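You operate a simulated robot arm through the tools that you are given. There is no shell and no other tool.

Carry out the task below with a simulated robot arm. There is one attempt and no reset: what you move stays moved.

TASK
Brake the roll, pin the paper with both clamp bars, brake dial to 3.
Fine: the orange brake lever goes to HOLD first; the levers of the join board's upper and lower bar to HOLD; the rest stays.

The check looks at the end state, three seconds after you hand in, the way a careful person would. Anything else that was tipped, shoved, dropped, spilled or broken makes it a failure.

THE ROBOT
A 6-joint arm with a two-finger gripper, fixed in place. Base frame: the origin is on the floor under the middle of its stand, x ahead of it, y to its left, z up. Lengths are in cm, angles in rad, forces in N, time in s.
It reaches about 157.2 cm from its shoulder. Its first joint turns from -2.897 to 2.897 rad. Payload 2.45 kg.
Tool frame: the origin (TCP) lies between the finger pads and is the grasp point; the fingertips stand 2 cm ahead of it; z points along the fingers, y is the line along which they close. The gripper opens to 14 cm; its body begins 16.8 cm behind the TCP.
Orientation is that of the tool frame in the base frame, as a unit quaternion [x, y, z, w]. With the fingers straight down and closing along the base's y, the tool's x points along the base's -x, its y along +y and its z along -z.

THE INTERFACE
- The arm moves only by the tool play_rows. Its argument "moves" is text: rows parted by semicolons, each of 6 numbers parted by spaces: the shift along the tool's x, y, z in cm, then the turn, a rotation vector about the tool's x, y, z in rad. In form: x y z wx wy wz; .... A call has 1 to 20 rows; each row shifts and turns the commanded pose from where the row before left it, along the tool's axes as they then stand. "grip" is the finger opening in cm, from 0 to 14, set as the call begins (left out, the last holds). Each row takes 0.2 s and may step no farther than 5 cm and 0.15 rad from the row before; otherwise, or with a gripper value out of range, the whole call is refused. A pose out of reach is approached as far as the arm can. The call stops where the force on the tool passes 90 N (or 10 N more than at its start, if that is more) or the arm is blocked; 0.2 s more then pass. Each finger travels about 4.5 cm/s and halts on what it meets, pressing with about 27 N; the grip force reading is that of the motor and also rises with nothing between the fingers. The clock runs only during rows and for 0.2 s after the last one: add rows that do not move to give the fingers time. It gives the time, the measured TCP pose, the force on the tool (base axes), the opening and the grip force at its end, in the units of the frame above (readings bear some noise), with the torque about the TCP (base axes, N m) and any sound that the robot's microphone picked up.
- Cameras (640 x 400 px; columns grow to the right, rows downward): "scene" is fixed at [41.08, -49.49, 166.38]; the picture's right is [0.96, -0.29, 0.00], its down [-0.12, -0.39, -0.91] and it looks along [0.26, 0.88, -0.41] (base axes); focal length 361 px, centre (320, 200). "wrist" rides on the gripper at [7.8, 1.1, -20.9] in the tool frame; the picture's right is [-0.14, 0.99, 0.00], its down [-0.92, -0.13, -0.37] and it looks along [-0.37, -0.05, 0.93] (tool axes); focal length 280 px, centre (320, 200). There is no depth. A picture from a camera that has moved, and an enlarged one, comes with that camera's place and axes in the base frame and with its lens. The place of the scene camera against the robot may be out by one fixed shift of up to 1.8 cm in any direction.
- get_image(camera): a new picture of that camera. It takes no simulated time.
- close_up(camera, box): a new picture of the part [left, top, right, bottom] of that camera's present view, enlarged. It takes no simulated time.
- job_done(): hands the job in; it is judged then, once.

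Places have to be worked out from the pictures, the camera data and where the tool is seen. Open the gripper and draw the arm clear of the work before you hand the job in, unless the task says otherwise.

The tools are called as name(argument=value, ...) on one line, values as JSON. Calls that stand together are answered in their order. play_rows: Moves the arm, as the interface text tells. Its arguments: {"type":"object","properties":{"moves":{"type":"string"},"grip":{"type":"number"}},"required":["moves"]} The other tools are called the same way: get_image (camera) takes a picture; close_up (camera, box) takes an enlarged picture of a part of a camera's view; job_done () hands the job in.

At the start:

```text
time: 0.0
ee_pos: [32.4, 46.49, 134.81]
tcp_rot: [-0.001, 1.0, 0.001, 0.0]
ft_force: [-0.2, -0.1, -0.6]
torque: [0.01, 0.0, 0.01]
opening: 13.95
gripper_force: 0.0
```

scene: 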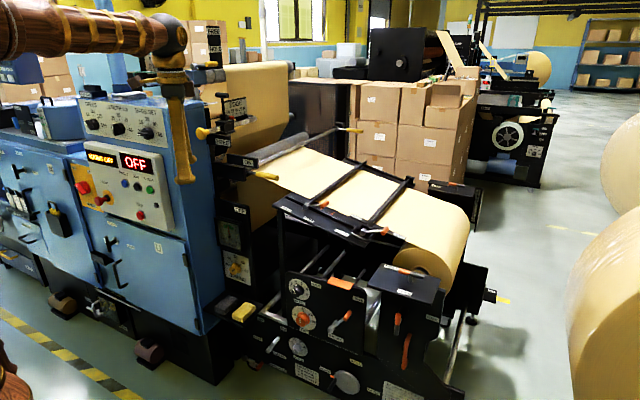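
wrist: 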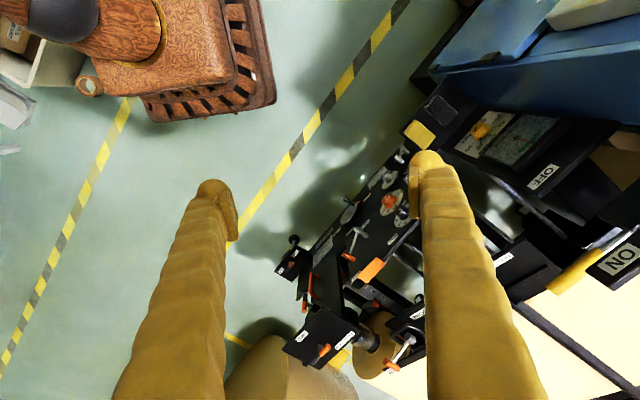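

The scene shows an unwinder with a black panel holding dials and orange-tipped levers, and a join board above it with two bars. I'll zoom in to read the labels before moving anything.

close_up(camera="scene", box=[240, 260, 480, 400])

close_up(camera="scene", box=[270, 140, 430, 260])

close_up(camera="wrist", box=[270, 100, 470, 225])

close_up(camera="wrist", box=[260, 220, 460, 390])

```text
2.67 times, centred on (360, 330) of scene
camera zoom: at [41.08, -49.49, 166.38], right [0.96, -0.29, 0.0], down [-0.12, -0.39, -0.91], along [0.26, 0.88, -0.41], focal length 962 px, centre (213, -147)
```

zoom: 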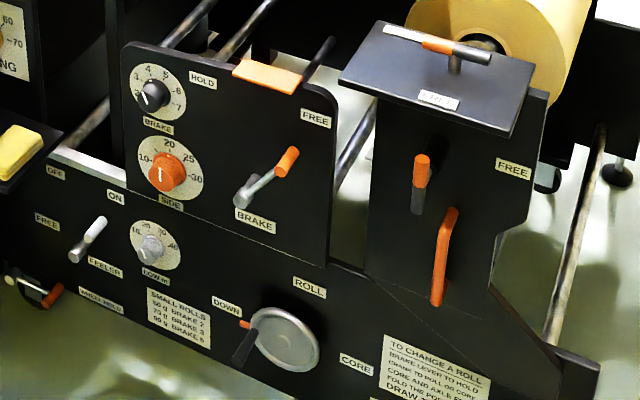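

```text
3.33 times, centred on (350, 200) of scene
camera zoom: at [41.08, -49.49, 166.38], right [0.96, -0.29, 0.0], down [-0.12, -0.39, -0.91], along [0.26, 0.88, -0.41], focal length 1203 px, centre (220, 200)
```

zoom: 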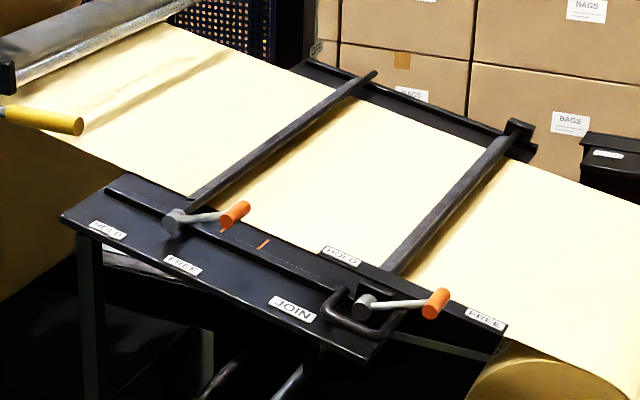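

```text
3.20 times, centred on (370, 162) of wrist
camera zoom: at [24.59, 47.61, 155.6], right [0.14, 0.99, 0.0], down [0.92, -0.13, 0.37], along [0.37, -0.05, -0.93], focal length 897 px, centre (160, 320)
```

zoom: 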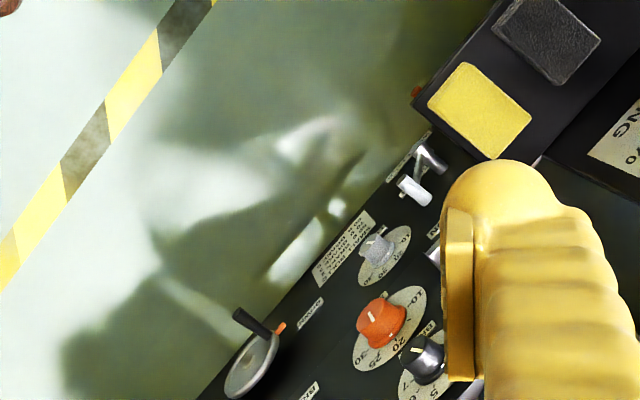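

```text
2.35 times, centred on (360, 305) of wrist
camera zoom: at [24.59, 47.61, 155.6], right [0.14, 0.99, 0.0], down [0.92, -0.13, 0.37], along [0.37, -0.05, -0.93], focal length 660 px, centre (226, -47)
```

zoom: 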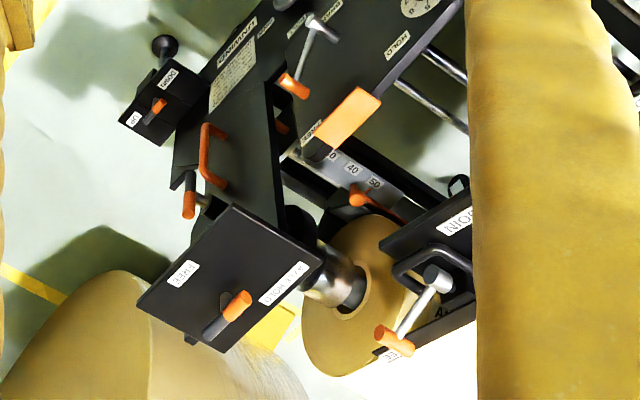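

The brake lever (pivot about (77,56,60)) points to FREE, and the panel face seems to look toward the robot with machine direction about (0.6,-0.8,0). I'll yaw the tool to align with the machine and tilt up a bit so the wrist camera gets a better look, staying high and clear.

play_rows(moves="0 0 0 0 0 -0.13; 0 0 0 0 0 -0.13; 0 0 0 0 0 -0.13; 0 0 0 0 0 -0.13; 0 0 0 0 0 -0.12; 0 0 0 0 -0.1 0; 0 0 0 0 -0.1 0; 0 0 0 0 -0.1 0; 0 0 0 0 -0.1 0; 0 0 0 0 -0.1 0; 0 0 0 0 0 0; 0 0 0 0 0 0")

get_image(camera="wrist")

get_image(camera="scene")

```text
time: 2.6
ee_pos: [32.37, 46.57, 134.66]
tcp_rot: [-0.306, 0.919, 0.078, 0.235]
ft_force: [-0.5, 0.2, 0.7]
torque: [0.03, 0.03, -0.01]
opening: 14.0
gripper_force: 0.0
```

```text
taken
camera wrist: at [18.25, 37.32, 149.29], right [-0.5, 0.87, 0.07], down [0.58, 0.28, 0.77], along [0.64, 0.42, -0.64], focal length 280 px, centre (320, 200)
```

wrist: 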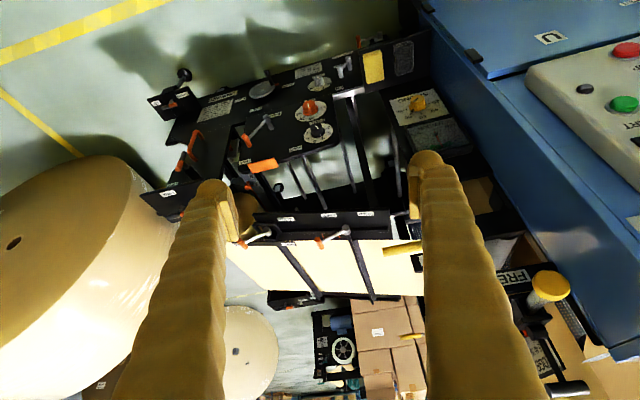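

```text
taken
```

scene: 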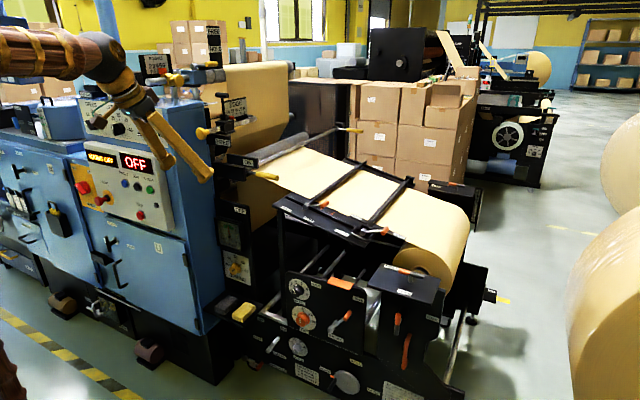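

The wrist camera now sees the panel and the board (upside down). I'll enlarge both areas for triangulation.

close_up(camera="wrist", box=[220, 60, 380, 180])

close_up(camera="wrist", box=[230, 190, 430, 310])

close_up(camera="scene", box=[275, 265, 375, 345])

close_up(camera="scene", box=[270, 150, 410, 250])

```text
3.33 times, centred on (300, 120) of wrist
camera zoom: at [18.25, 37.32, 149.29], right [-0.5, 0.87, 0.07], down [0.58, 0.28, 0.77], along [0.64, 0.42, -0.64], focal length 935 px, centre (387, 467)
```

zoom: 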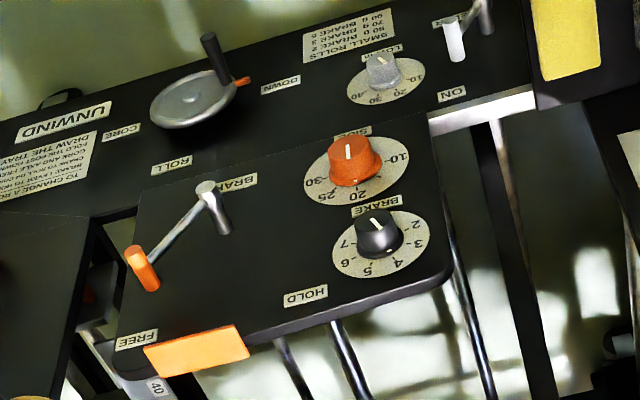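

```text
3.20 times, centred on (330, 250) of wrist
camera zoom: at [18.25, 37.32, 149.29], right [-0.5, 0.87, 0.07], down [0.58, 0.28, 0.77], along [0.64, 0.42, -0.64], focal length 897 px, centre (288, 40)
```

zoom: 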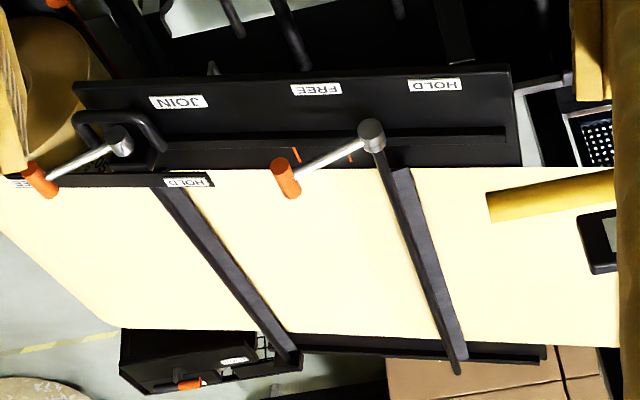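

```text
5.00 times, centred on (325, 305) of scene
camera zoom: at [41.08, -49.49, 166.38], right [0.96, -0.29, 0.0], down [-0.12, -0.39, -0.91], along [0.26, 0.88, -0.41], focal length 1805 px, centre (295, -325)
```

zoom: 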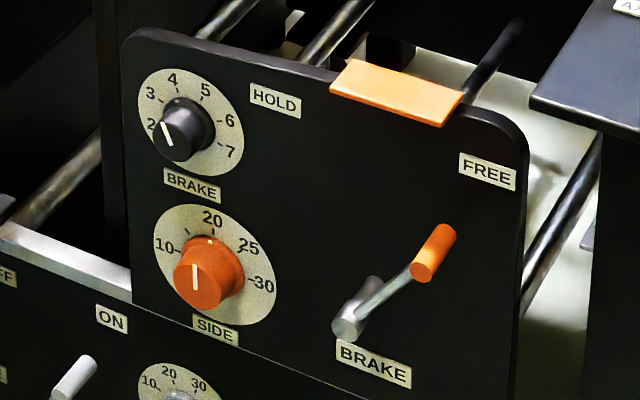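

```text
4.00 times, centred on (340, 200) of scene
camera zoom: at [41.08, -49.49, 166.38], right [0.96, -0.29, 0.0], down [-0.12, -0.39, -0.91], along [0.26, 0.88, -0.41], focal length 1444 px, centre (240, 200)
```

zoom: 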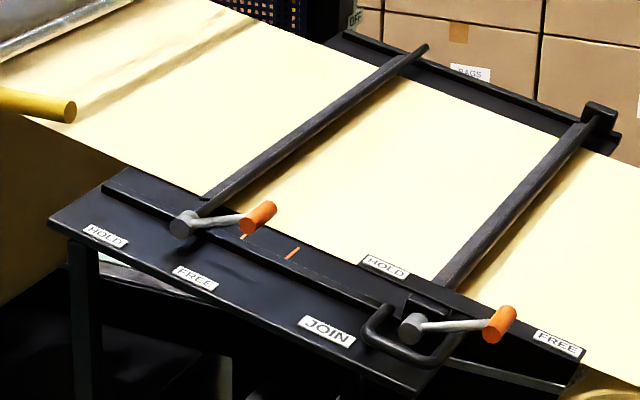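

close_up(camera="wrist", box=[245, 100, 295, 140])

close_up(camera="wrist", box=[295, 105, 345, 145])

close_up(camera="scene", box=[285, 270, 335, 310])

close_up(camera="scene", box=[320, 300, 380, 345])

```text
10.00 times, centred on (270, 120) of wrist
camera zoom: at [18.25, 37.32, 149.29], right [-0.5, 0.87, 0.07], down [0.58, 0.28, 0.77], along [0.64, 0.42, -0.64], focal length 2804 px, centre (820, 1000)
```

zoom: 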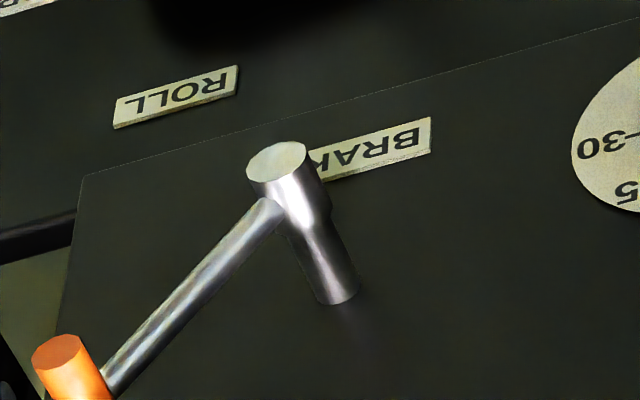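

```text
10.00 times, centred on (320, 125) of wrist
camera zoom: at [18.25, 37.32, 149.29], right [-0.5, 0.87, 0.07], down [0.58, 0.28, 0.77], along [0.64, 0.42, -0.64], focal length 2804 px, centre (320, 950)
```

zoom: 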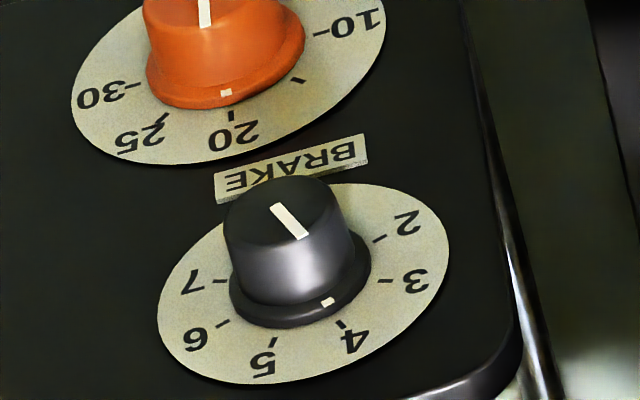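

```text
10.00 times, centred on (310, 290) of scene
camera zoom: at [41.08, -49.49, 166.38], right [0.96, -0.29, 0.0], down [-0.12, -0.39, -0.91], along [0.26, 0.88, -0.41], focal length 3609 px, centre (420, -700)
```

zoom: 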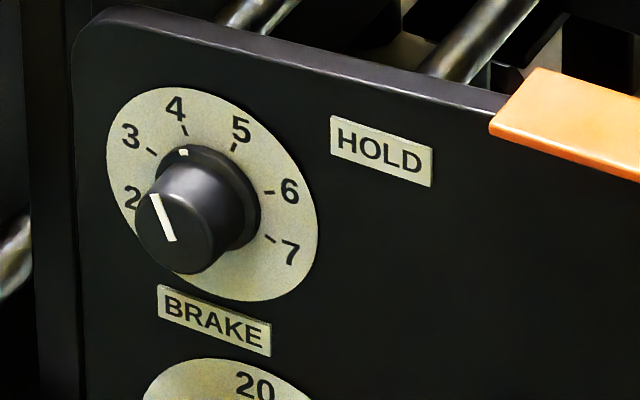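

```text
8.89 times, centred on (350, 322) of scene
camera zoom: at [41.08, -49.49, 166.38], right [0.96, -0.29, 0.0], down [-0.12, -0.39, -0.91], along [0.26, 0.88, -0.41], focal length 3208 px, centre (53, -889)
```

zoom: 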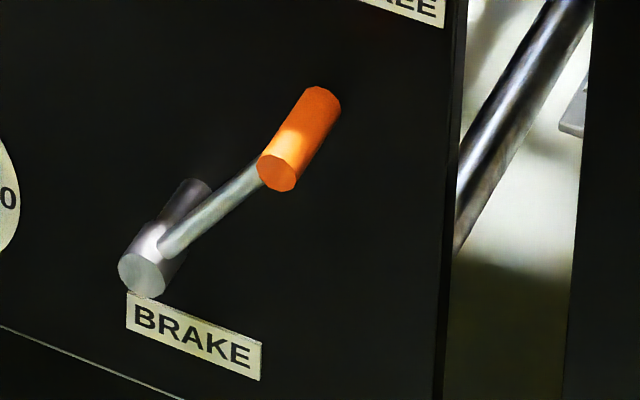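

Triangulating HOLD/FREE labels puts the panel face at roughly n·p≈96 along (0.707,0.707), i.e. panel about 45° yawed, labels at z≈76.5. I'll come down to roughly 25 cm in front of it, tool near-horizontal, to get precise views.

play_rows(moves="0.907 -1.593 4.386 0 0 0; 0.907 -1.593 4.386 0 0 0; 0.907 -1.593 4.386 0 0 0; 0.907 -1.593 4.386 0 0 0; 0.907 -1.593 4.386 0 0 0; 0.907 -1.593 4.386 0 0 0; 0.907 -1.593 4.386 0 0 0; 0.907 -1.593 4.386 0 0 0; 0.907 -1.593 4.386 0 0 0; 0.907 -1.593 4.386 0 0 0; 0.907 -1.593 4.386 0 0 0; 0.907 -1.593 4.386 0 0 0; 0 0 0 -0.0695 0 -0.127; 0 0 0 0 -0.14 0; 0 0 0 0 -0.14 0; 0 0 0 0 -0.14 0; 0 0 0 0 -0.14 0; 0 0 0 0 -0.14 0; 0 0 0 0 0 0; 0 0 0 0 0 0")

get_image(camera="wrist")

get_image(camera="scene")

```text
time: 6.8
ee_pos: [63.74, 44.95, 84.73]
tcp_rot: [-0.316, 0.762, 0.217, 0.521]
ft_force: [0.3, 1.0, -0.4]
torque: [0.02, 0.01, 0.0]
opening: 14.0
gripper_force: 0.1
out of reach, approached as far as the arm can: row 16, 17, 18
```

```text
taken
camera wrist: at [47.34, 30.07, 84.99], right [-0.67, 0.73, 0.13], down [0.08, -0.1, 0.99], along [0.74, 0.67, 0.0], focal length 280 px, centre (320, 200)
```

wrist: 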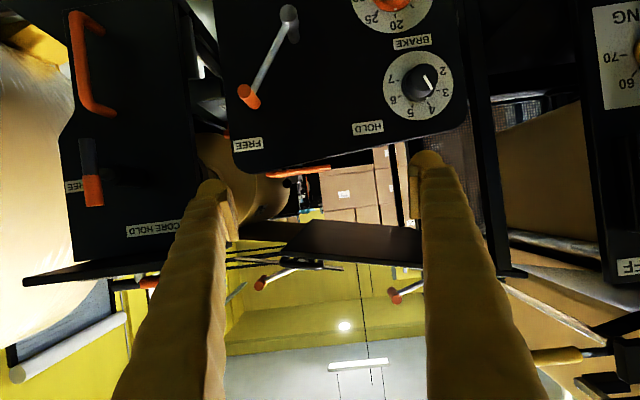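

```text
taken
```

scene: 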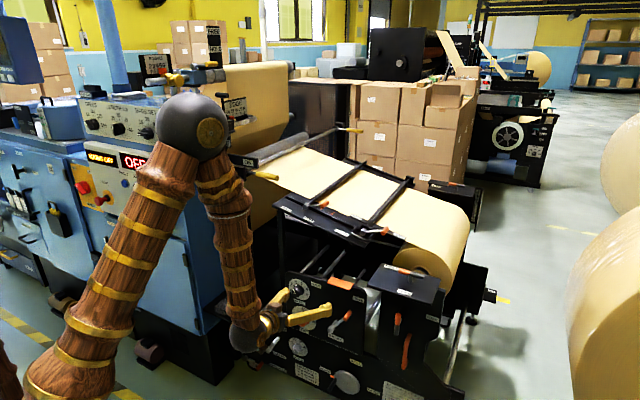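

The panel is at x+y≈137 (normal along (-0.707,-0.707,0)), with HOLD at (72.6,64.6,75.1) and FREE at (85.7,51.6,75.1). The arm hit a folding limit so the TCP sits at (63.7,45,84.7); let me zoom this view for the dial and the lever.

close_up(camera="wrist", box=[360, 0, 480, 130])

close_up(camera="wrist", box=[220, 0, 340, 160])

close_up(camera="wrist", box=[220, 210, 440, 320])

close_up(camera="scene", box=[220, 250, 400, 370])

```text
3.08 times, centred on (420, 65) of wrist
camera zoom: at [47.34, 30.07, 84.99], right [-0.67, 0.73, 0.13], down [0.08, -0.1, 0.99], along [0.74, 0.67, 0.0], focal length 863 px, centre (12, 615)
```

zoom: 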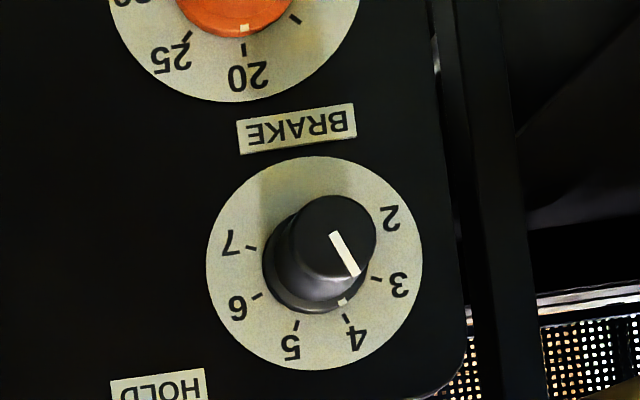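

```text
2.50 times, centred on (280, 80) of wrist
camera zoom: at [47.34, 30.07, 84.99], right [-0.67, 0.73, 0.13], down [0.08, -0.1, 0.99], along [0.74, 0.67, 0.0], focal length 701 px, centre (420, 500)
```

zoom: 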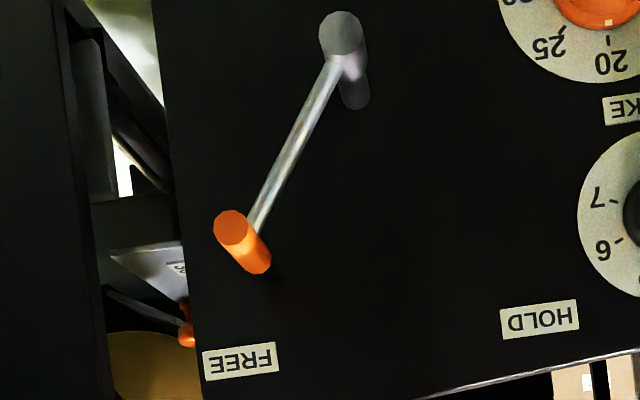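

```text
2.91 times, centred on (330, 265) of wrist
camera zoom: at [47.34, 30.07, 84.99], right [-0.67, 0.73, 0.13], down [0.08, -0.1, 0.99], along [0.74, 0.67, 0.0], focal length 816 px, centre (291, 11)
```

zoom: 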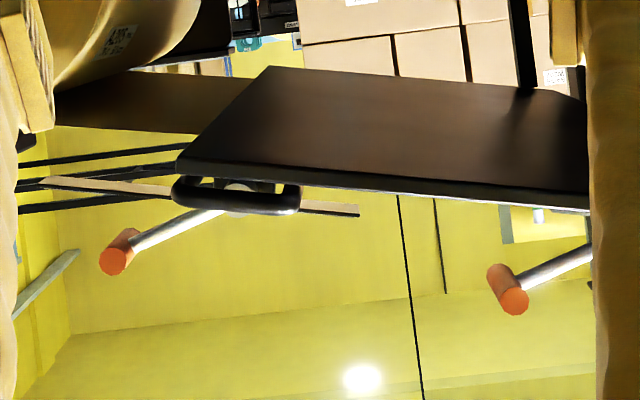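

```text
3.33 times, centred on (310, 310) of scene
camera zoom: at [41.08, -49.49, 166.38], right [0.96, -0.29, 0.0], down [-0.12, -0.39, -0.91], along [0.26, 0.88, -0.41], focal length 1203 px, centre (353, -167)
```

zoom: 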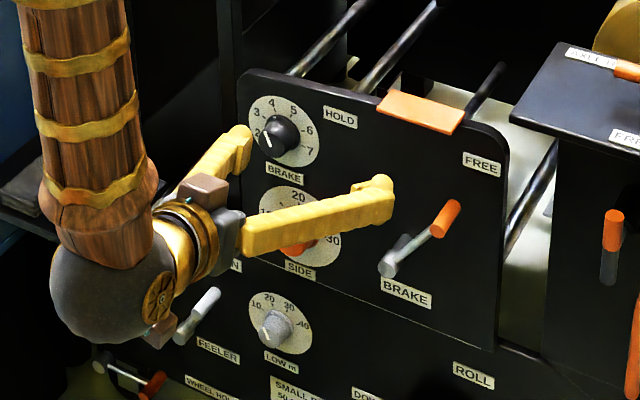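

Lever geometry in panel coordinates (a = along panel to the right, h = height): pivot (15.1, 60.6), handle at (21.7, 70.0) and spanning roughly 2.4–6.8 cm off the panel; HOLD mirrors to (8.5, 70). I'll move sideways in front of the handle, level the tool, and narrow the gripper.

play_rows(moves="1.9 -2.1 2.454 0 0 0; 1.9 -2.1 2.454 0 0 0; 1.9 -2.1 2.454 0 0 0; 1.9 -2.1 2.454 0 0 0; 1.9 -2.1 2.454 0 0 0; 0 0 0 0 -0.1236 0; 0 0 0 0 -0.1236 0; 0 0 0 0 -0.1236 0; 0 0 0 0 0 0; 0 0 0 0 0 0", grip=5.5)

get_image(camera="wrist")

close_up(camera="scene", box=[220, 250, 400, 370])

```text
time: 9.0
ee_pos: [76.87, 43.45, 71.49]
tcp_rot: [-0.27, 0.653, 0.271, 0.654]
ft_force: [-0.6, 0.0, 0.8]
torque: [-0.01, 0.02, 0.01]
opening: 5.49
gripper_force: 0.0
```

```text
taken
camera wrist: at [61.41, 29.34, 63.56], right [-0.7, 0.7, 0.14], down [-0.17, -0.35, 0.92], along [0.69, 0.62, 0.37], focal length 280 px, centre (320, 200)
```

wrist: 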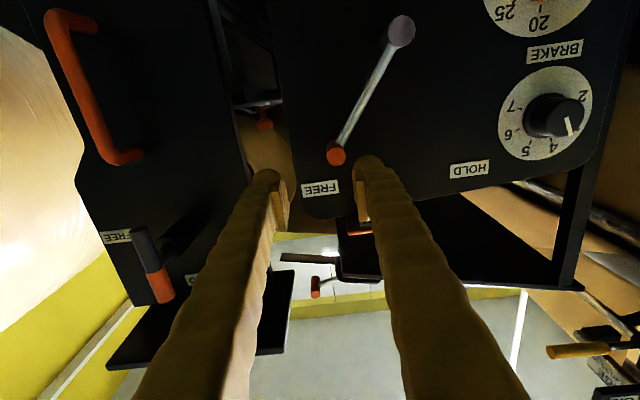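

```text
3.33 times, centred on (310, 310) of scene
camera zoom: at [41.08, -49.49, 166.38], right [0.96, -0.29, 0.0], down [-0.12, -0.39, -0.91], along [0.26, 0.88, -0.41], focal length 1203 px, centre (353, -167)
```

zoom: 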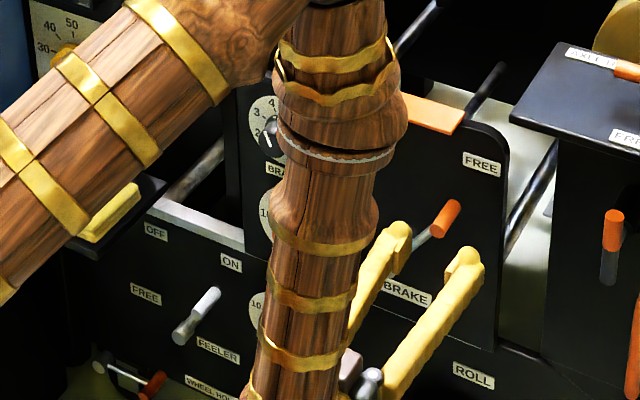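

The command resumes from the actual pose: TCP is at panel coordinates a=23.6, b=85.1, h=71.5, with the handle confirmed near (21.8, 69.8). I'll shift onto the handle's axis, then advance to straddle it, and look before closing.

play_rows(moves="0.85 0.9 0 0 0 0; 0.85 0.9 0 0 0 0; 0 0 1.8 0 0 0; 0 0 1.8 0 0 0; 0 0 0 0 0 0")

get_image(camera="wrist")

```text
time: 10.2
ee_pos: [78.14, 47.36, 69.71]
tcp_rot: [-0.271, 0.653, 0.271, 0.653]
ft_force: [-0.6, 0.2, -0.3]
torque: [0.04, 0.0, -0.03]
opening: 5.51
gripper_force: 0.1
```

```text
taken
camera wrist: at [62.77, 33.23, 61.88], right [-0.7, 0.7, 0.14], down [-0.17, -0.35, 0.92], along [0.69, 0.62, 0.36], focal length 280 px, centre (320, 200)
```

wrist: 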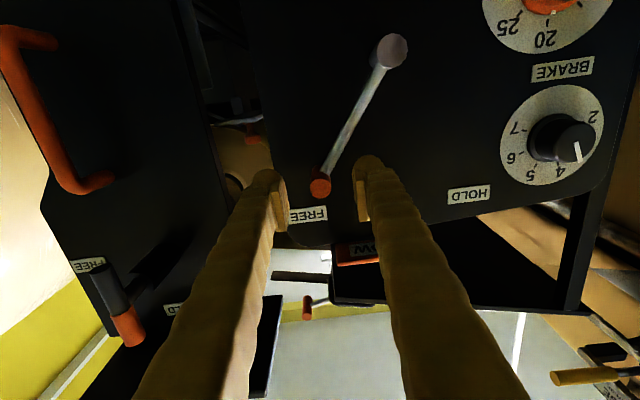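

The handle is centred between the fingers. I'll advance 3.3 cm so the fingertips cover the handle (tips ~3 cm short of the panel), then narrow the opening to cage it.

play_rows(moves="0 0 1.1 0 0 0; 0 0 1.1 0 0 0; 0 0 1.1 0 0 0; 0 0 0 0 0 0")

play_rows(moves="0 0 0 0 0 0; 0 0 0 0 0 0; 0 0 0 0 0 0", grip=2.8)

get_image(camera="wrist")

close_up(camera="scene", box=[300, 280, 400, 360])

```text
time: 11.2
ee_pos: [80.44, 49.54, 69.86]
tcp_rot: [-0.271, 0.653, 0.272, 0.653]
ft_force: [0.6, 0.8, -0.6]
torque: [0.01, -0.02, -0.03]
opening: 5.5
gripper_force: 0.0
```

```text
time: 12.0
ee_pos: [80.31, 49.53, 69.77]
tcp_rot: [-0.271, 0.653, 0.271, 0.653]
ft_force: [-5.3, 5.1, 1.6]
torque: [0.19, 0.08, 0.07]
opening: 3.32
gripper_force: 3.9
```

```text
taken
camera wrist: at [64.99, 35.48, 61.91], right [-0.7, 0.7, 0.14], down [-0.17, -0.35, 0.92], along [0.69, 0.62, 0.37], focal length 280 px, centre (320, 200)
```

wrist: 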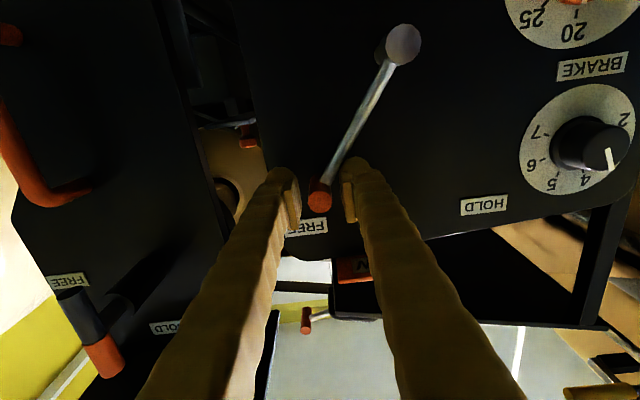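

```text
5.00 times, centred on (350, 320) of scene
camera zoom: at [41.08, -49.49, 166.38], right [0.96, -0.29, 0.0], down [-0.12, -0.39, -0.91], along [0.26, 0.88, -0.41], focal length 1805 px, centre (170, -400)
```

zoom: 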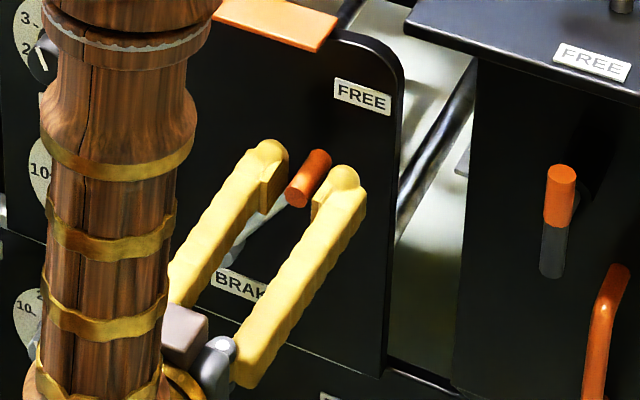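

The left finger is touching the lever's shaft (≈7 N), so I'll open to 3.8 and sweep left along the lever's arc, pushing the handle with the right finger, stopping first at about −21°.

play_rows(moves="0 0 0 0 0 0; -0.3 1.0 0 0 0 0; -0.43 1.03 0 0 0 0; -0.59 1.28 0 0 0 0; -0.42 1.34 0 0 0 0; -0.25 1.38 0 0 0 0; -0.09 1.4 0 0 0 0; 0.09 1.4 0 0 0 0; 0.25 1.38 0 0 0 0; 0.42 1.34 0 0 0 0; 0 0 0 0 0 0", grip=3.8)

get_image(camera="wrist")

close_up(camera="scene", box=[270, 260, 390, 360])

```text
time: 14.4
ee_pos: [72.15, 57.7, 71.09]
tcp_rot: [-0.271, 0.653, 0.271, 0.653]
ft_force: [-0.2, -0.5, 0.2]
torque: [0.0, -0.01, -0.03]
opening: 3.81
gripper_force: 0.0
```

```text
taken
camera wrist: at [56.75, 43.8, 63.23], right [-0.7, 0.7, 0.14], down [-0.17, -0.35, 0.92], along [0.69, 0.62, 0.36], focal length 280 px, centre (320, 200)
```

wrist: 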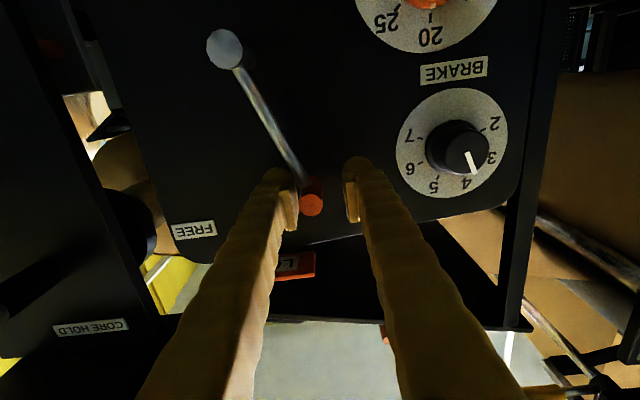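

```text
4.00 times, centred on (330, 310) of scene
camera zoom: at [41.08, -49.49, 166.38], right [0.96, -0.29, 0.0], down [-0.12, -0.39, -0.91], along [0.26, 0.88, -0.41], focal length 1444 px, centre (280, -240)
```

zoom: 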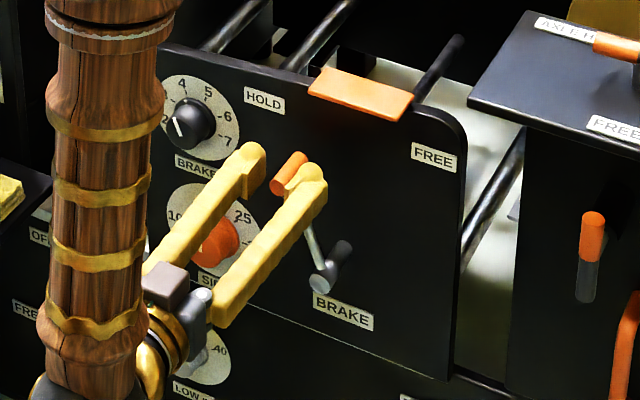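

The lever follows without resistance, now around −20°. I'll continue along the arc to about −35° in smaller steps and watch the force for an end stop.

play_rows(moves="0.28 0.65 0 0 0 0; 0.31 0.63 0 0 0 0; 0.34 0.61 0 0 0 0; 0.37 0.6 0 0 0 0; 0 0 0 0 0 0")

get_image(camera="wrist")

close_up(camera="scene", box=[270, 260, 390, 360])

```text
time: 15.6
ee_pos: [70.41, 59.54, 69.83]
tcp_rot: [-0.27, 0.653, 0.271, 0.654]
ft_force: [3.0, -2.9, 7.0]
torque: [-0.11, -0.22, -0.03]
opening: 4.1
gripper_force: 2.0
```

```text
taken
camera wrist: at [55.07, 45.56, 61.9], right [-0.7, 0.7, 0.14], down [-0.17, -0.35, 0.92], along [0.69, 0.62, 0.37], focal length 280 px, centre (320, 200)
```

wrist: 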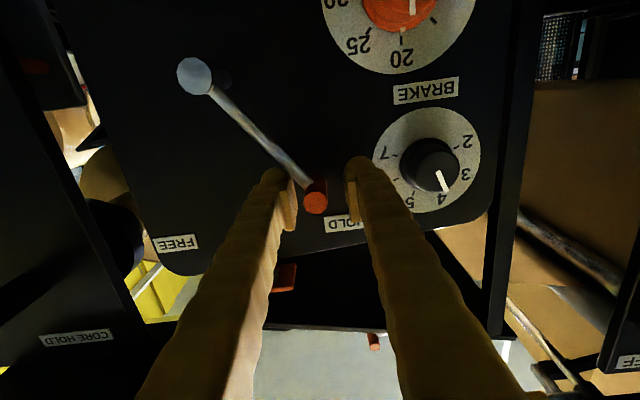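

```text
4.00 times, centred on (330, 310) of scene
camera zoom: at [41.08, -49.49, 166.38], right [0.96, -0.29, 0.0], down [-0.12, -0.39, -0.91], along [0.26, 0.88, -0.41], focal length 1444 px, centre (280, -240)
```

zoom: 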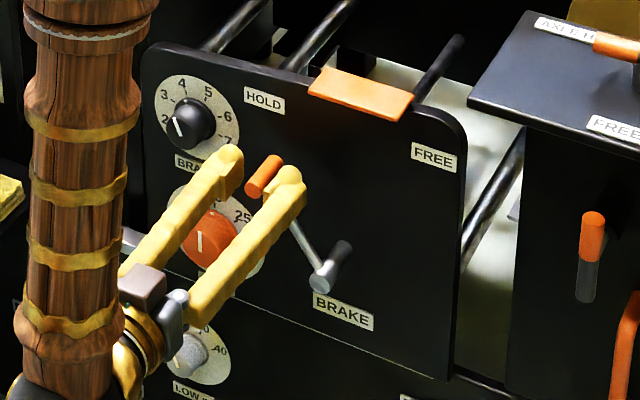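

The handle is now at about −35° (mirror of FREE) with a small resisting force, suggesting the stop. I'll nudge slightly farther to make sure it is fully on HOLD.

play_rows(moves="0.15 0.25 0 0 0 0; 0.15 0.25 0 0 0 0; 0 0 0 0 0 0")

close_up(camera="wrist", box=[160, 40, 480, 240])

```text
time: 16.4
ee_pos: [70.14, 59.87, 69.39]
tcp_rot: [-0.27, 0.653, 0.271, 0.654]
ft_force: [13.7, -11.4, 28.7]
torque: [-0.48, -1.03, -0.13]
opening: 5.01
gripper_force: 8.8
```

```text
2.00 times, centred on (320, 140) of wrist
camera zoom: at [54.83, 45.84, 61.63], right [-0.7, 0.7, 0.14], down [-0.17, -0.35, 0.92], along [0.69, 0.62, 0.37], focal length 561 px, centre (320, 320)
```

zoom: 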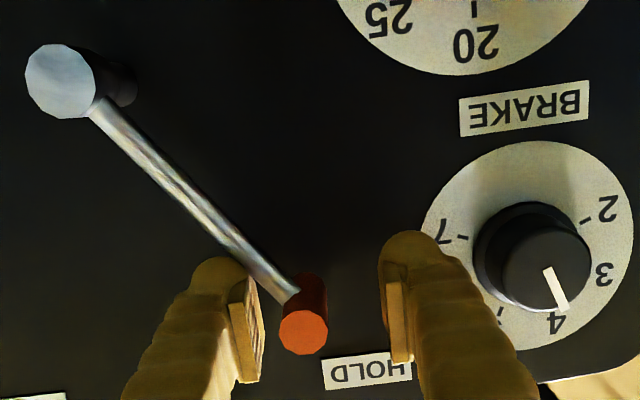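

Reaction of ~33 N against the lever shows it is seated at its HOLD stop. I'll back off the push, raise slightly and open a bit so nothing drags, then withdraw straight back.

play_rows(moves="-0.3 -0.3 0 0 0 0; -0.5 -0.2 0 0 0 0; 0 0 0 0 0 0", grip=5.5)

close_up(camera="wrist", box=[160, 40, 480, 240])

```text
time: 17.2
ee_pos: [70.51, 59.42, 70.15]
tcp_rot: [-0.271, 0.654, 0.271, 0.652]
ft_force: [-0.4, -0.3, 0.0]
torque: [0.0, -0.01, 0.01]
opening: 5.52
gripper_force: 0.1
```

```text
2.00 times, centred on (320, 140) of wrist
camera zoom: at [55.05, 45.46, 62.32], right [-0.7, 0.7, 0.14], down [-0.17, -0.35, 0.92], along [0.69, 0.62, 0.36], focal length 561 px, centre (320, 320)
```

zoom: 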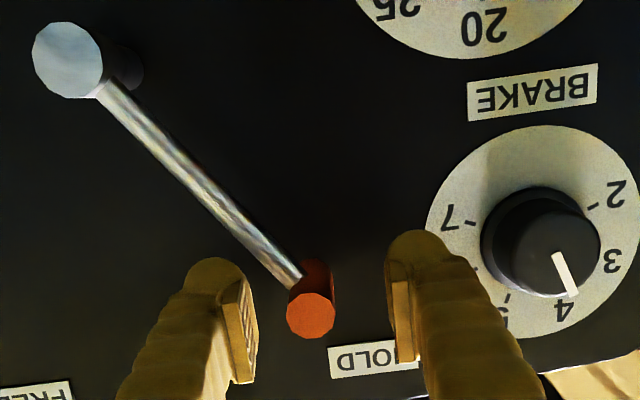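

The lever stayed at HOLD and the fingers are clear. I withdraw 9 cm and slide left to face the brake dial at (a=−2.3, h=70.1).

play_rows(moves="0 0 -3 0 0 0; 0 0 -3 0 0 0; 0 0 -3 0 0 0; 0 2.5 0 0 0 0; 0 2.5 0 0 0 0; 0 2.5 0 0 0 0; 0 2.6 0 0 0 0; 0 0 0 0 0 0", grip=6.5)

get_image(camera="wrist")

close_up(camera="wrist", box=[240, 80, 400, 200])

get_image(camera="scene")

```text
time: 19.0
ee_pos: [57.09, 60.21, 70.17]
tcp_rot: [-0.271, 0.653, 0.271, 0.653]
ft_force: [-0.1, 1.1, 0.3]
torque: [0.03, 0.0, 0.01]
opening: 6.48
gripper_force: 0.0
```

```text
taken
camera wrist: at [41.69, 46.22, 62.41], right [-0.7, 0.7, 0.14], down [-0.17, -0.35, 0.92], along [0.69, 0.62, 0.36], focal length 280 px, centre (320, 200)
```

wrist: 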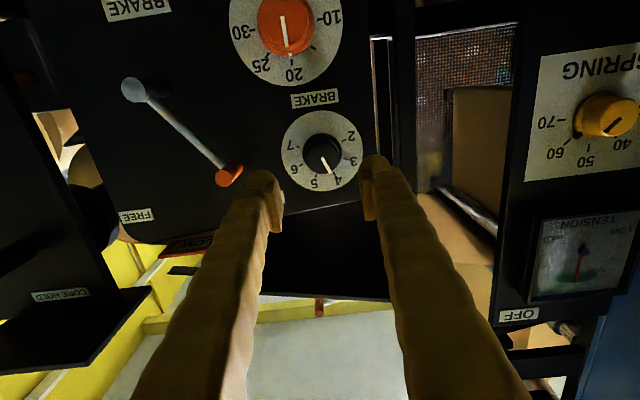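

```text
3.33 times, centred on (320, 140) of wrist
camera zoom: at [41.69, 46.22, 62.41], right [-0.7, 0.7, 0.14], down [-0.17, -0.35, 0.92], along [0.69, 0.62, 0.36], focal length 935 px, centre (320, 400)
```

zoom: 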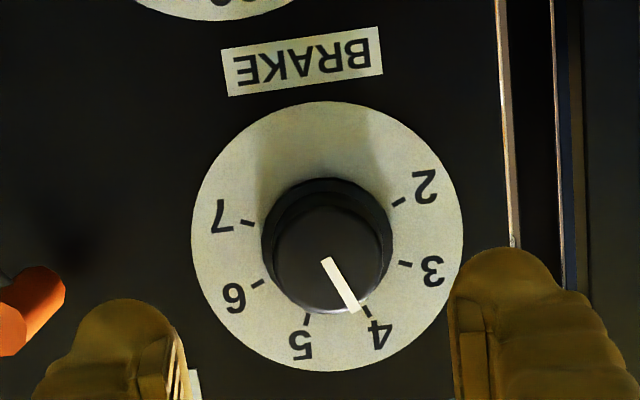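

```text
taken
```

scene: 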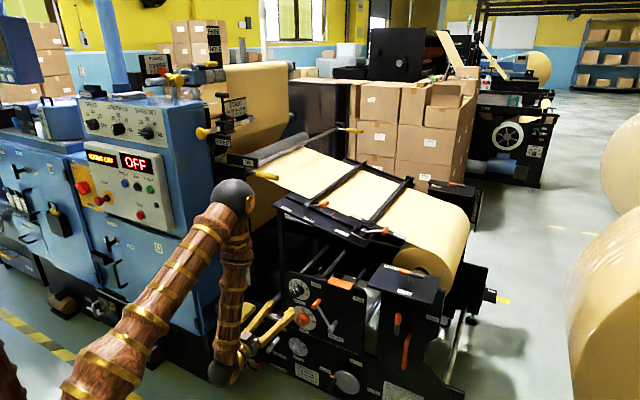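

Refined knob axis: (a=−2.55, h=69.8), face at b≈93.9, 3.7 cm across; pointer sits on 4, and 3 is 45° counter-clockwise. I centre on it and advance partway, then check.

play_rows(moves="0.37 0.35 0 0 0 0; 0 0 2.4 0 0 0; 0 0 2.4 0 0 0; 0 0 2.4 0 0 0; 0 0 0 0 0 0")

close_up(camera="wrist", box=[200, 80, 440, 260])

```text
time: 20.2
ee_pos: [62.02, 65.53, 70.09]
tcp_rot: [-0.271, 0.653, 0.271, 0.653]
ft_force: [0.3, 0.0, 0.5]
torque: [0.0, -0.01, 0.01]
opening: 6.51
gripper_force: 0.1
```

```text
2.22 times, centred on (320, 170) of wrist
camera zoom: at [46.6, 51.51, 62.11], right [-0.7, 0.7, 0.14], down [-0.17, -0.35, 0.92], along [0.69, 0.62, 0.36], focal length 623 px, centre (320, 267)
```

zoom: 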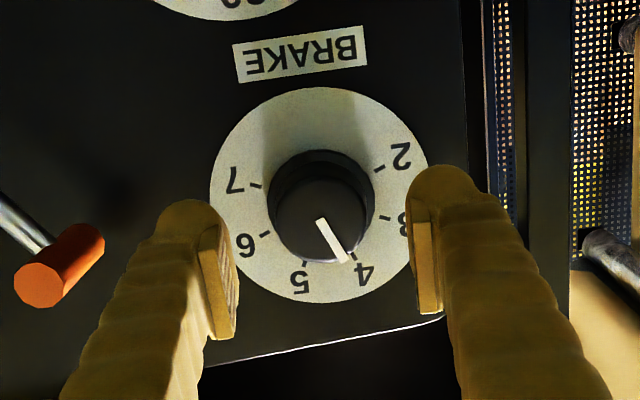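

Knob centred laterally; it's about 0.2 cm lower than the tool axis. I'll correct that and advance 3.2 cm so the pads surround the knob.

play_rows(moves="0.2 0.05 0.8 0 0 0; 0 0 0.8 0 0 0; 0 0 0.8 0 0 0; 0 0 0.8 0 0 0; 0 0 0 0 0 0")

get_image(camera="wrist")

close_up(camera="scene", box=[260, 260, 360, 340])

```text
time: 21.4
ee_pos: [64.16, 67.75, 69.72]
tcp_rot: [-0.27, 0.654, 0.27, 0.654]
ft_force: [-0.8, -0.3, 0.5]
torque: [-0.03, -0.02, -0.01]
opening: 6.52
gripper_force: 0.0
```

```text
taken
camera wrist: at [48.7, 53.82, 61.89], right [-0.7, 0.7, 0.14], down [-0.17, -0.35, 0.92], along [0.69, 0.62, 0.36], focal length 280 px, centre (320, 200)
```

wrist: 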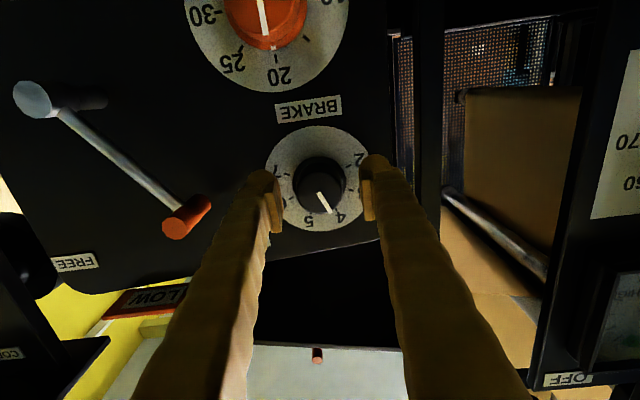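

```text
5.00 times, centred on (310, 300) of scene
camera zoom: at [41.08, -49.49, 166.38], right [0.96, -0.29, 0.0], down [-0.12, -0.39, -0.91], along [0.26, 0.88, -0.41], focal length 1805 px, centre (370, -300)
```

zoom: 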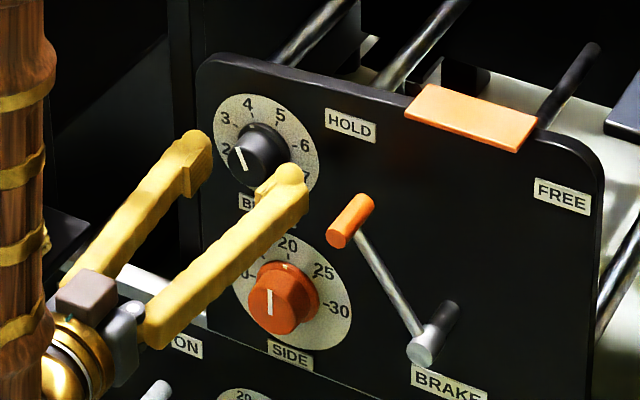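

close_up(camera="wrist", box=[250, 110, 400, 250])

```text
2.86 times, centred on (325, 180) of wrist
camera zoom: at [48.7, 53.82, 61.89], right [-0.7, 0.7, 0.14], down [-0.17, -0.35, 0.92], along [0.69, 0.62, 0.36], focal length 801 px, centre (306, 257)
```

zoom: 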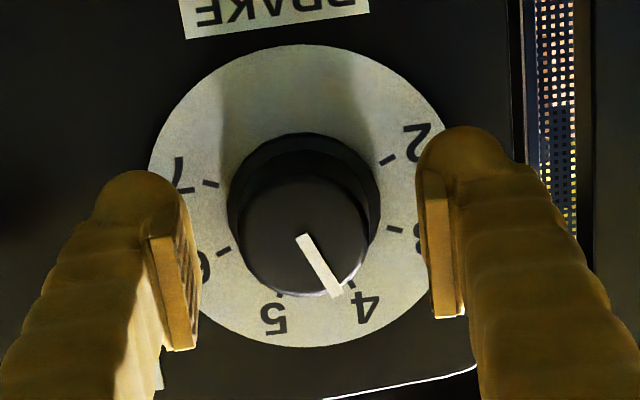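

The knob is now centred on the tool axis to within a millimetre. I close on it.

play_rows(moves="0 0 0 0 0 0; 0 0 0 0 0 0; 0 0 0 0 0 0; 0 0 0 0 0 0; 0 0 0 0 0 0", grip=1)

close_up(camera="wrist", box=[250, 110, 400, 250])

```text
time: 22.3
ee_pos: [63.57, 67.21, 69.42]
tcp_rot: [-0.271, 0.657, 0.268, 0.65]
ft_force: [-76.8, -80.4, 15.8]
torque: [0.74, -0.71, -0.14]
opening: 2.0
gripper_force: 29.9
stopped in row 4: the force on the tool passed its limit at 97 N (the readings are from after the stop); the commanded pose is now the measured one
```

```text
2.86 times, centred on (325, 180) of wrist
camera zoom: at [48.2, 53.21, 61.78], right [-0.7, 0.7, 0.14], down [-0.16, -0.34, 0.92], along [0.7, 0.62, 0.36], focal length 801 px, centre (306, 257)
```

zoom: 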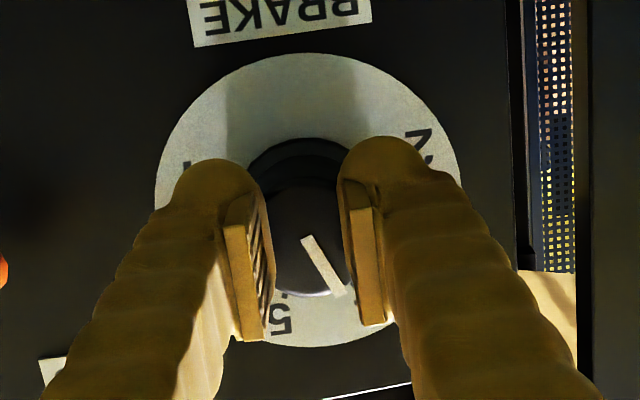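

The fingers slid off the knob's front edge (closed to 2 cm, pushed back ~0.8 cm), so the pads were too shallow. I open to release immediately and check the knob.

play_rows(moves="0 0 0 0 0 0; 0 0 0 0 0 0; 0 0 0 0 0 0; 0 0 0 0 0 0; 0 0 0 0 0 0; 0 0 0 0 0 0", grip=7)

close_up(camera="wrist", box=[250, 110, 400, 250])

close_up(camera="scene", box=[260, 260, 360, 340])

```text
time: 22.6
ee_pos: [63.79, 67.16, 69.4]
tcp_rot: [-0.272, 0.656, 0.269, 0.65]
ft_force: [-0.3, -0.1, 0.2]
torque: [-0.01, 0.02, -0.02]
opening: 4.5
gripper_force: 0.1
stopped in row 1: the force on the tool passed its limit at 129 N (the readings are from after the stop); the commanded pose is now the measured one
```

```text
2.86 times, centred on (325, 180) of wrist
camera zoom: at [48.21, 53.23, 61.72], right [-0.7, 0.7, 0.14], down [-0.16, -0.34, 0.92], along [0.7, 0.62, 0.36], focal length 801 px, centre (306, 257)
```

zoom: 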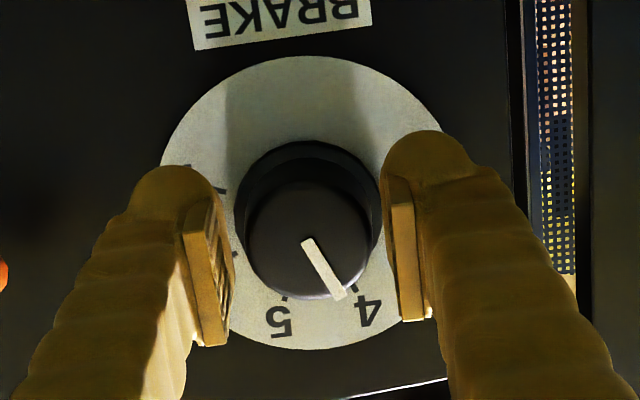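

```text
5.00 times, centred on (310, 300) of scene
camera zoom: at [41.08, -49.49, 166.38], right [0.96, -0.29, 0.0], down [-0.12, -0.39, -0.91], along [0.26, 0.88, -0.41], focal length 1805 px, centre (370, -300)
```

zoom: 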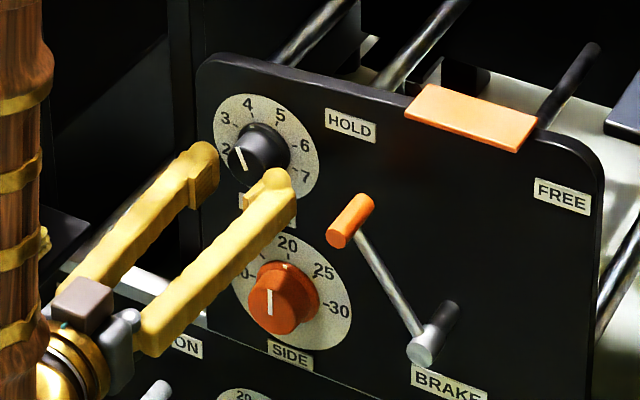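

Released cleanly; the pointer is unchanged and forces are zero. I reopen to 6.5, recentre, and go about 1 cm deeper than before (tips ≈0.5 cm short of the plate), watching for contact.

play_rows(moves="0 0 0 0 0 0; 0 0 0 0 0 0; 0 0 0 0 0 0; -0.35 0.15 0 0 -0.0086 0; 0 0 0.6 0 0 0; 0 0 0.6 0 0 0; 0 0 0.5 0 0 0; 0 0 0 0 0 0", grip=6.5)

close_up(camera="wrist", box=[250, 110, 400, 250])

close_up(camera="scene", box=[280, 270, 330, 310])

```text
time: 24.4
ee_pos: [64.75, 68.52, 69.63]
tcp_rot: [-0.27, 0.654, 0.27, 0.653]
ft_force: [0.5, -0.1, 0.6]
torque: [0.01, -0.01, 0.04]
opening: 6.49
gripper_force: 0.0
```

```text
2.86 times, centred on (325, 180) of wrist
camera zoom: at [49.3, 54.59, 61.83], right [-0.7, 0.7, 0.14], down [-0.17, -0.35, 0.92], along [0.69, 0.62, 0.36], focal length 801 px, centre (306, 257)
```

zoom: 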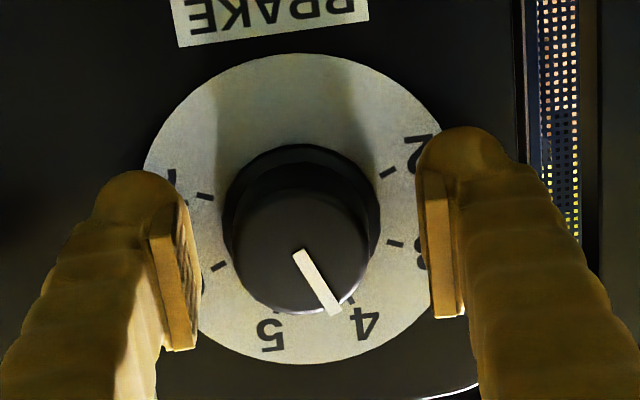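

```text
10.00 times, centred on (305, 290) of scene
camera zoom: at [41.08, -49.49, 166.38], right [0.96, -0.29, 0.0], down [-0.12, -0.39, -0.91], along [0.26, 0.88, -0.41], focal length 3609 px, centre (470, -700)
```

zoom: 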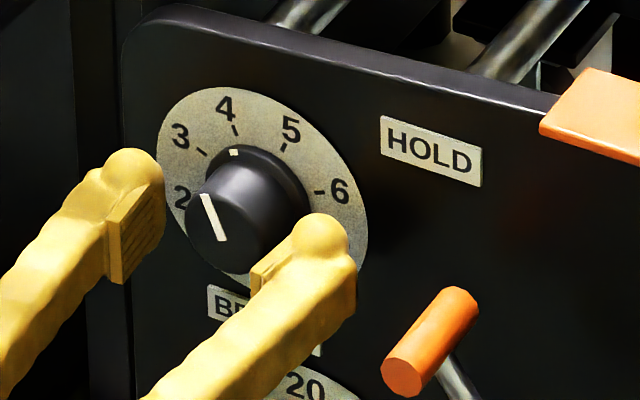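

Centred and deeper now, no contact. I close gently to 3.2 first and see whether it halts at the knob's ~3.7 cm width.

play_rows(moves="0 0 0 0 0 0; 0 0 0 0 0 0; 0 0 0 0 0 0; 0 0 0 0 0 0", grip=3.2)

close_up(camera="wrist", box=[250, 110, 400, 250])

```text
time: 25.4
ee_pos: [64.83, 68.54, 69.65]
tcp_rot: [-0.27, 0.654, 0.27, 0.653]
ft_force: [11.6, -10.3, 0.6]
torque: [0.05, 0.0, -0.15]
opening: 4.2
gripper_force: 7.5
```

```text
2.86 times, centred on (325, 180) of wrist
camera zoom: at [49.32, 54.57, 61.83], right [-0.7, 0.7, 0.14], down [-0.17, -0.35, 0.92], along [0.69, 0.62, 0.36], focal length 801 px, centre (306, 257)
```

zoom: 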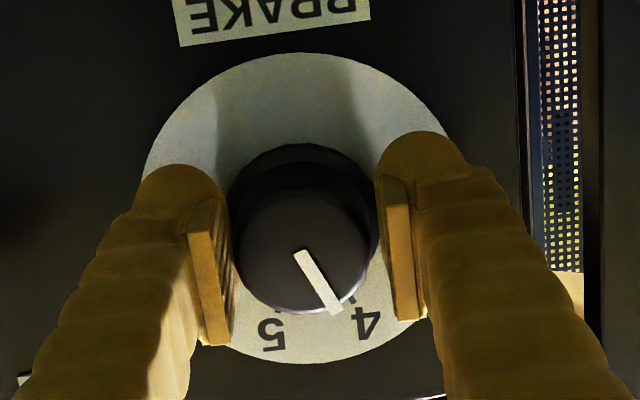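

It halted at 4.2 cm with a one-sided push (~15 N toward +a), so the knob axis is slightly to the right of the tool. I shift 0.2 cm that way, then close firmly.

play_rows(moves="0 -0.1 0 0 0 0; 0 -0.1 0 0 0 0; 0 0 0 0 0 0; 0 0 0 0 0 0")

```text
time: 26.4
ee_pos: [64.92, 68.44, 69.62]
tcp_rot: [-0.27, 0.653, 0.27, 0.654]
ft_force: [1.1, -9.4, 0.8]
torque: [0.02, 0.02, 0.02]
opening: 3.87
gripper_force: 41.3
```

play_rows(moves="0 -0.06 0 0 0 0; 0 0 0 0 0 0; 0 0 0 0 0 0", grip=2.6)

close_up(camera="wrist", box=[250, 110, 400, 250])

```text
time: 27.2
ee_pos: [64.89, 68.49, 69.55]
tcp_rot: [-0.271, 0.654, 0.27, 0.653]
ft_force: [-9.6, -0.5, -3.2]
torque: [-0.03, -0.03, 0.1]
opening: 3.83
gripper_force: 45.0
```

```text
2.86 times, centred on (325, 180) of wrist
camera zoom: at [49.46, 54.43, 61.84], right [-0.7, 0.7, 0.14], down [-0.17, -0.35, 0.92], along [0.69, 0.62, 0.36], focal length 801 px, centre (306, 257)
```

zoom: 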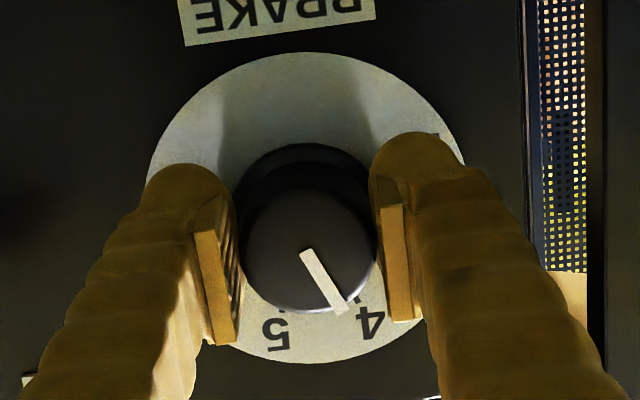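

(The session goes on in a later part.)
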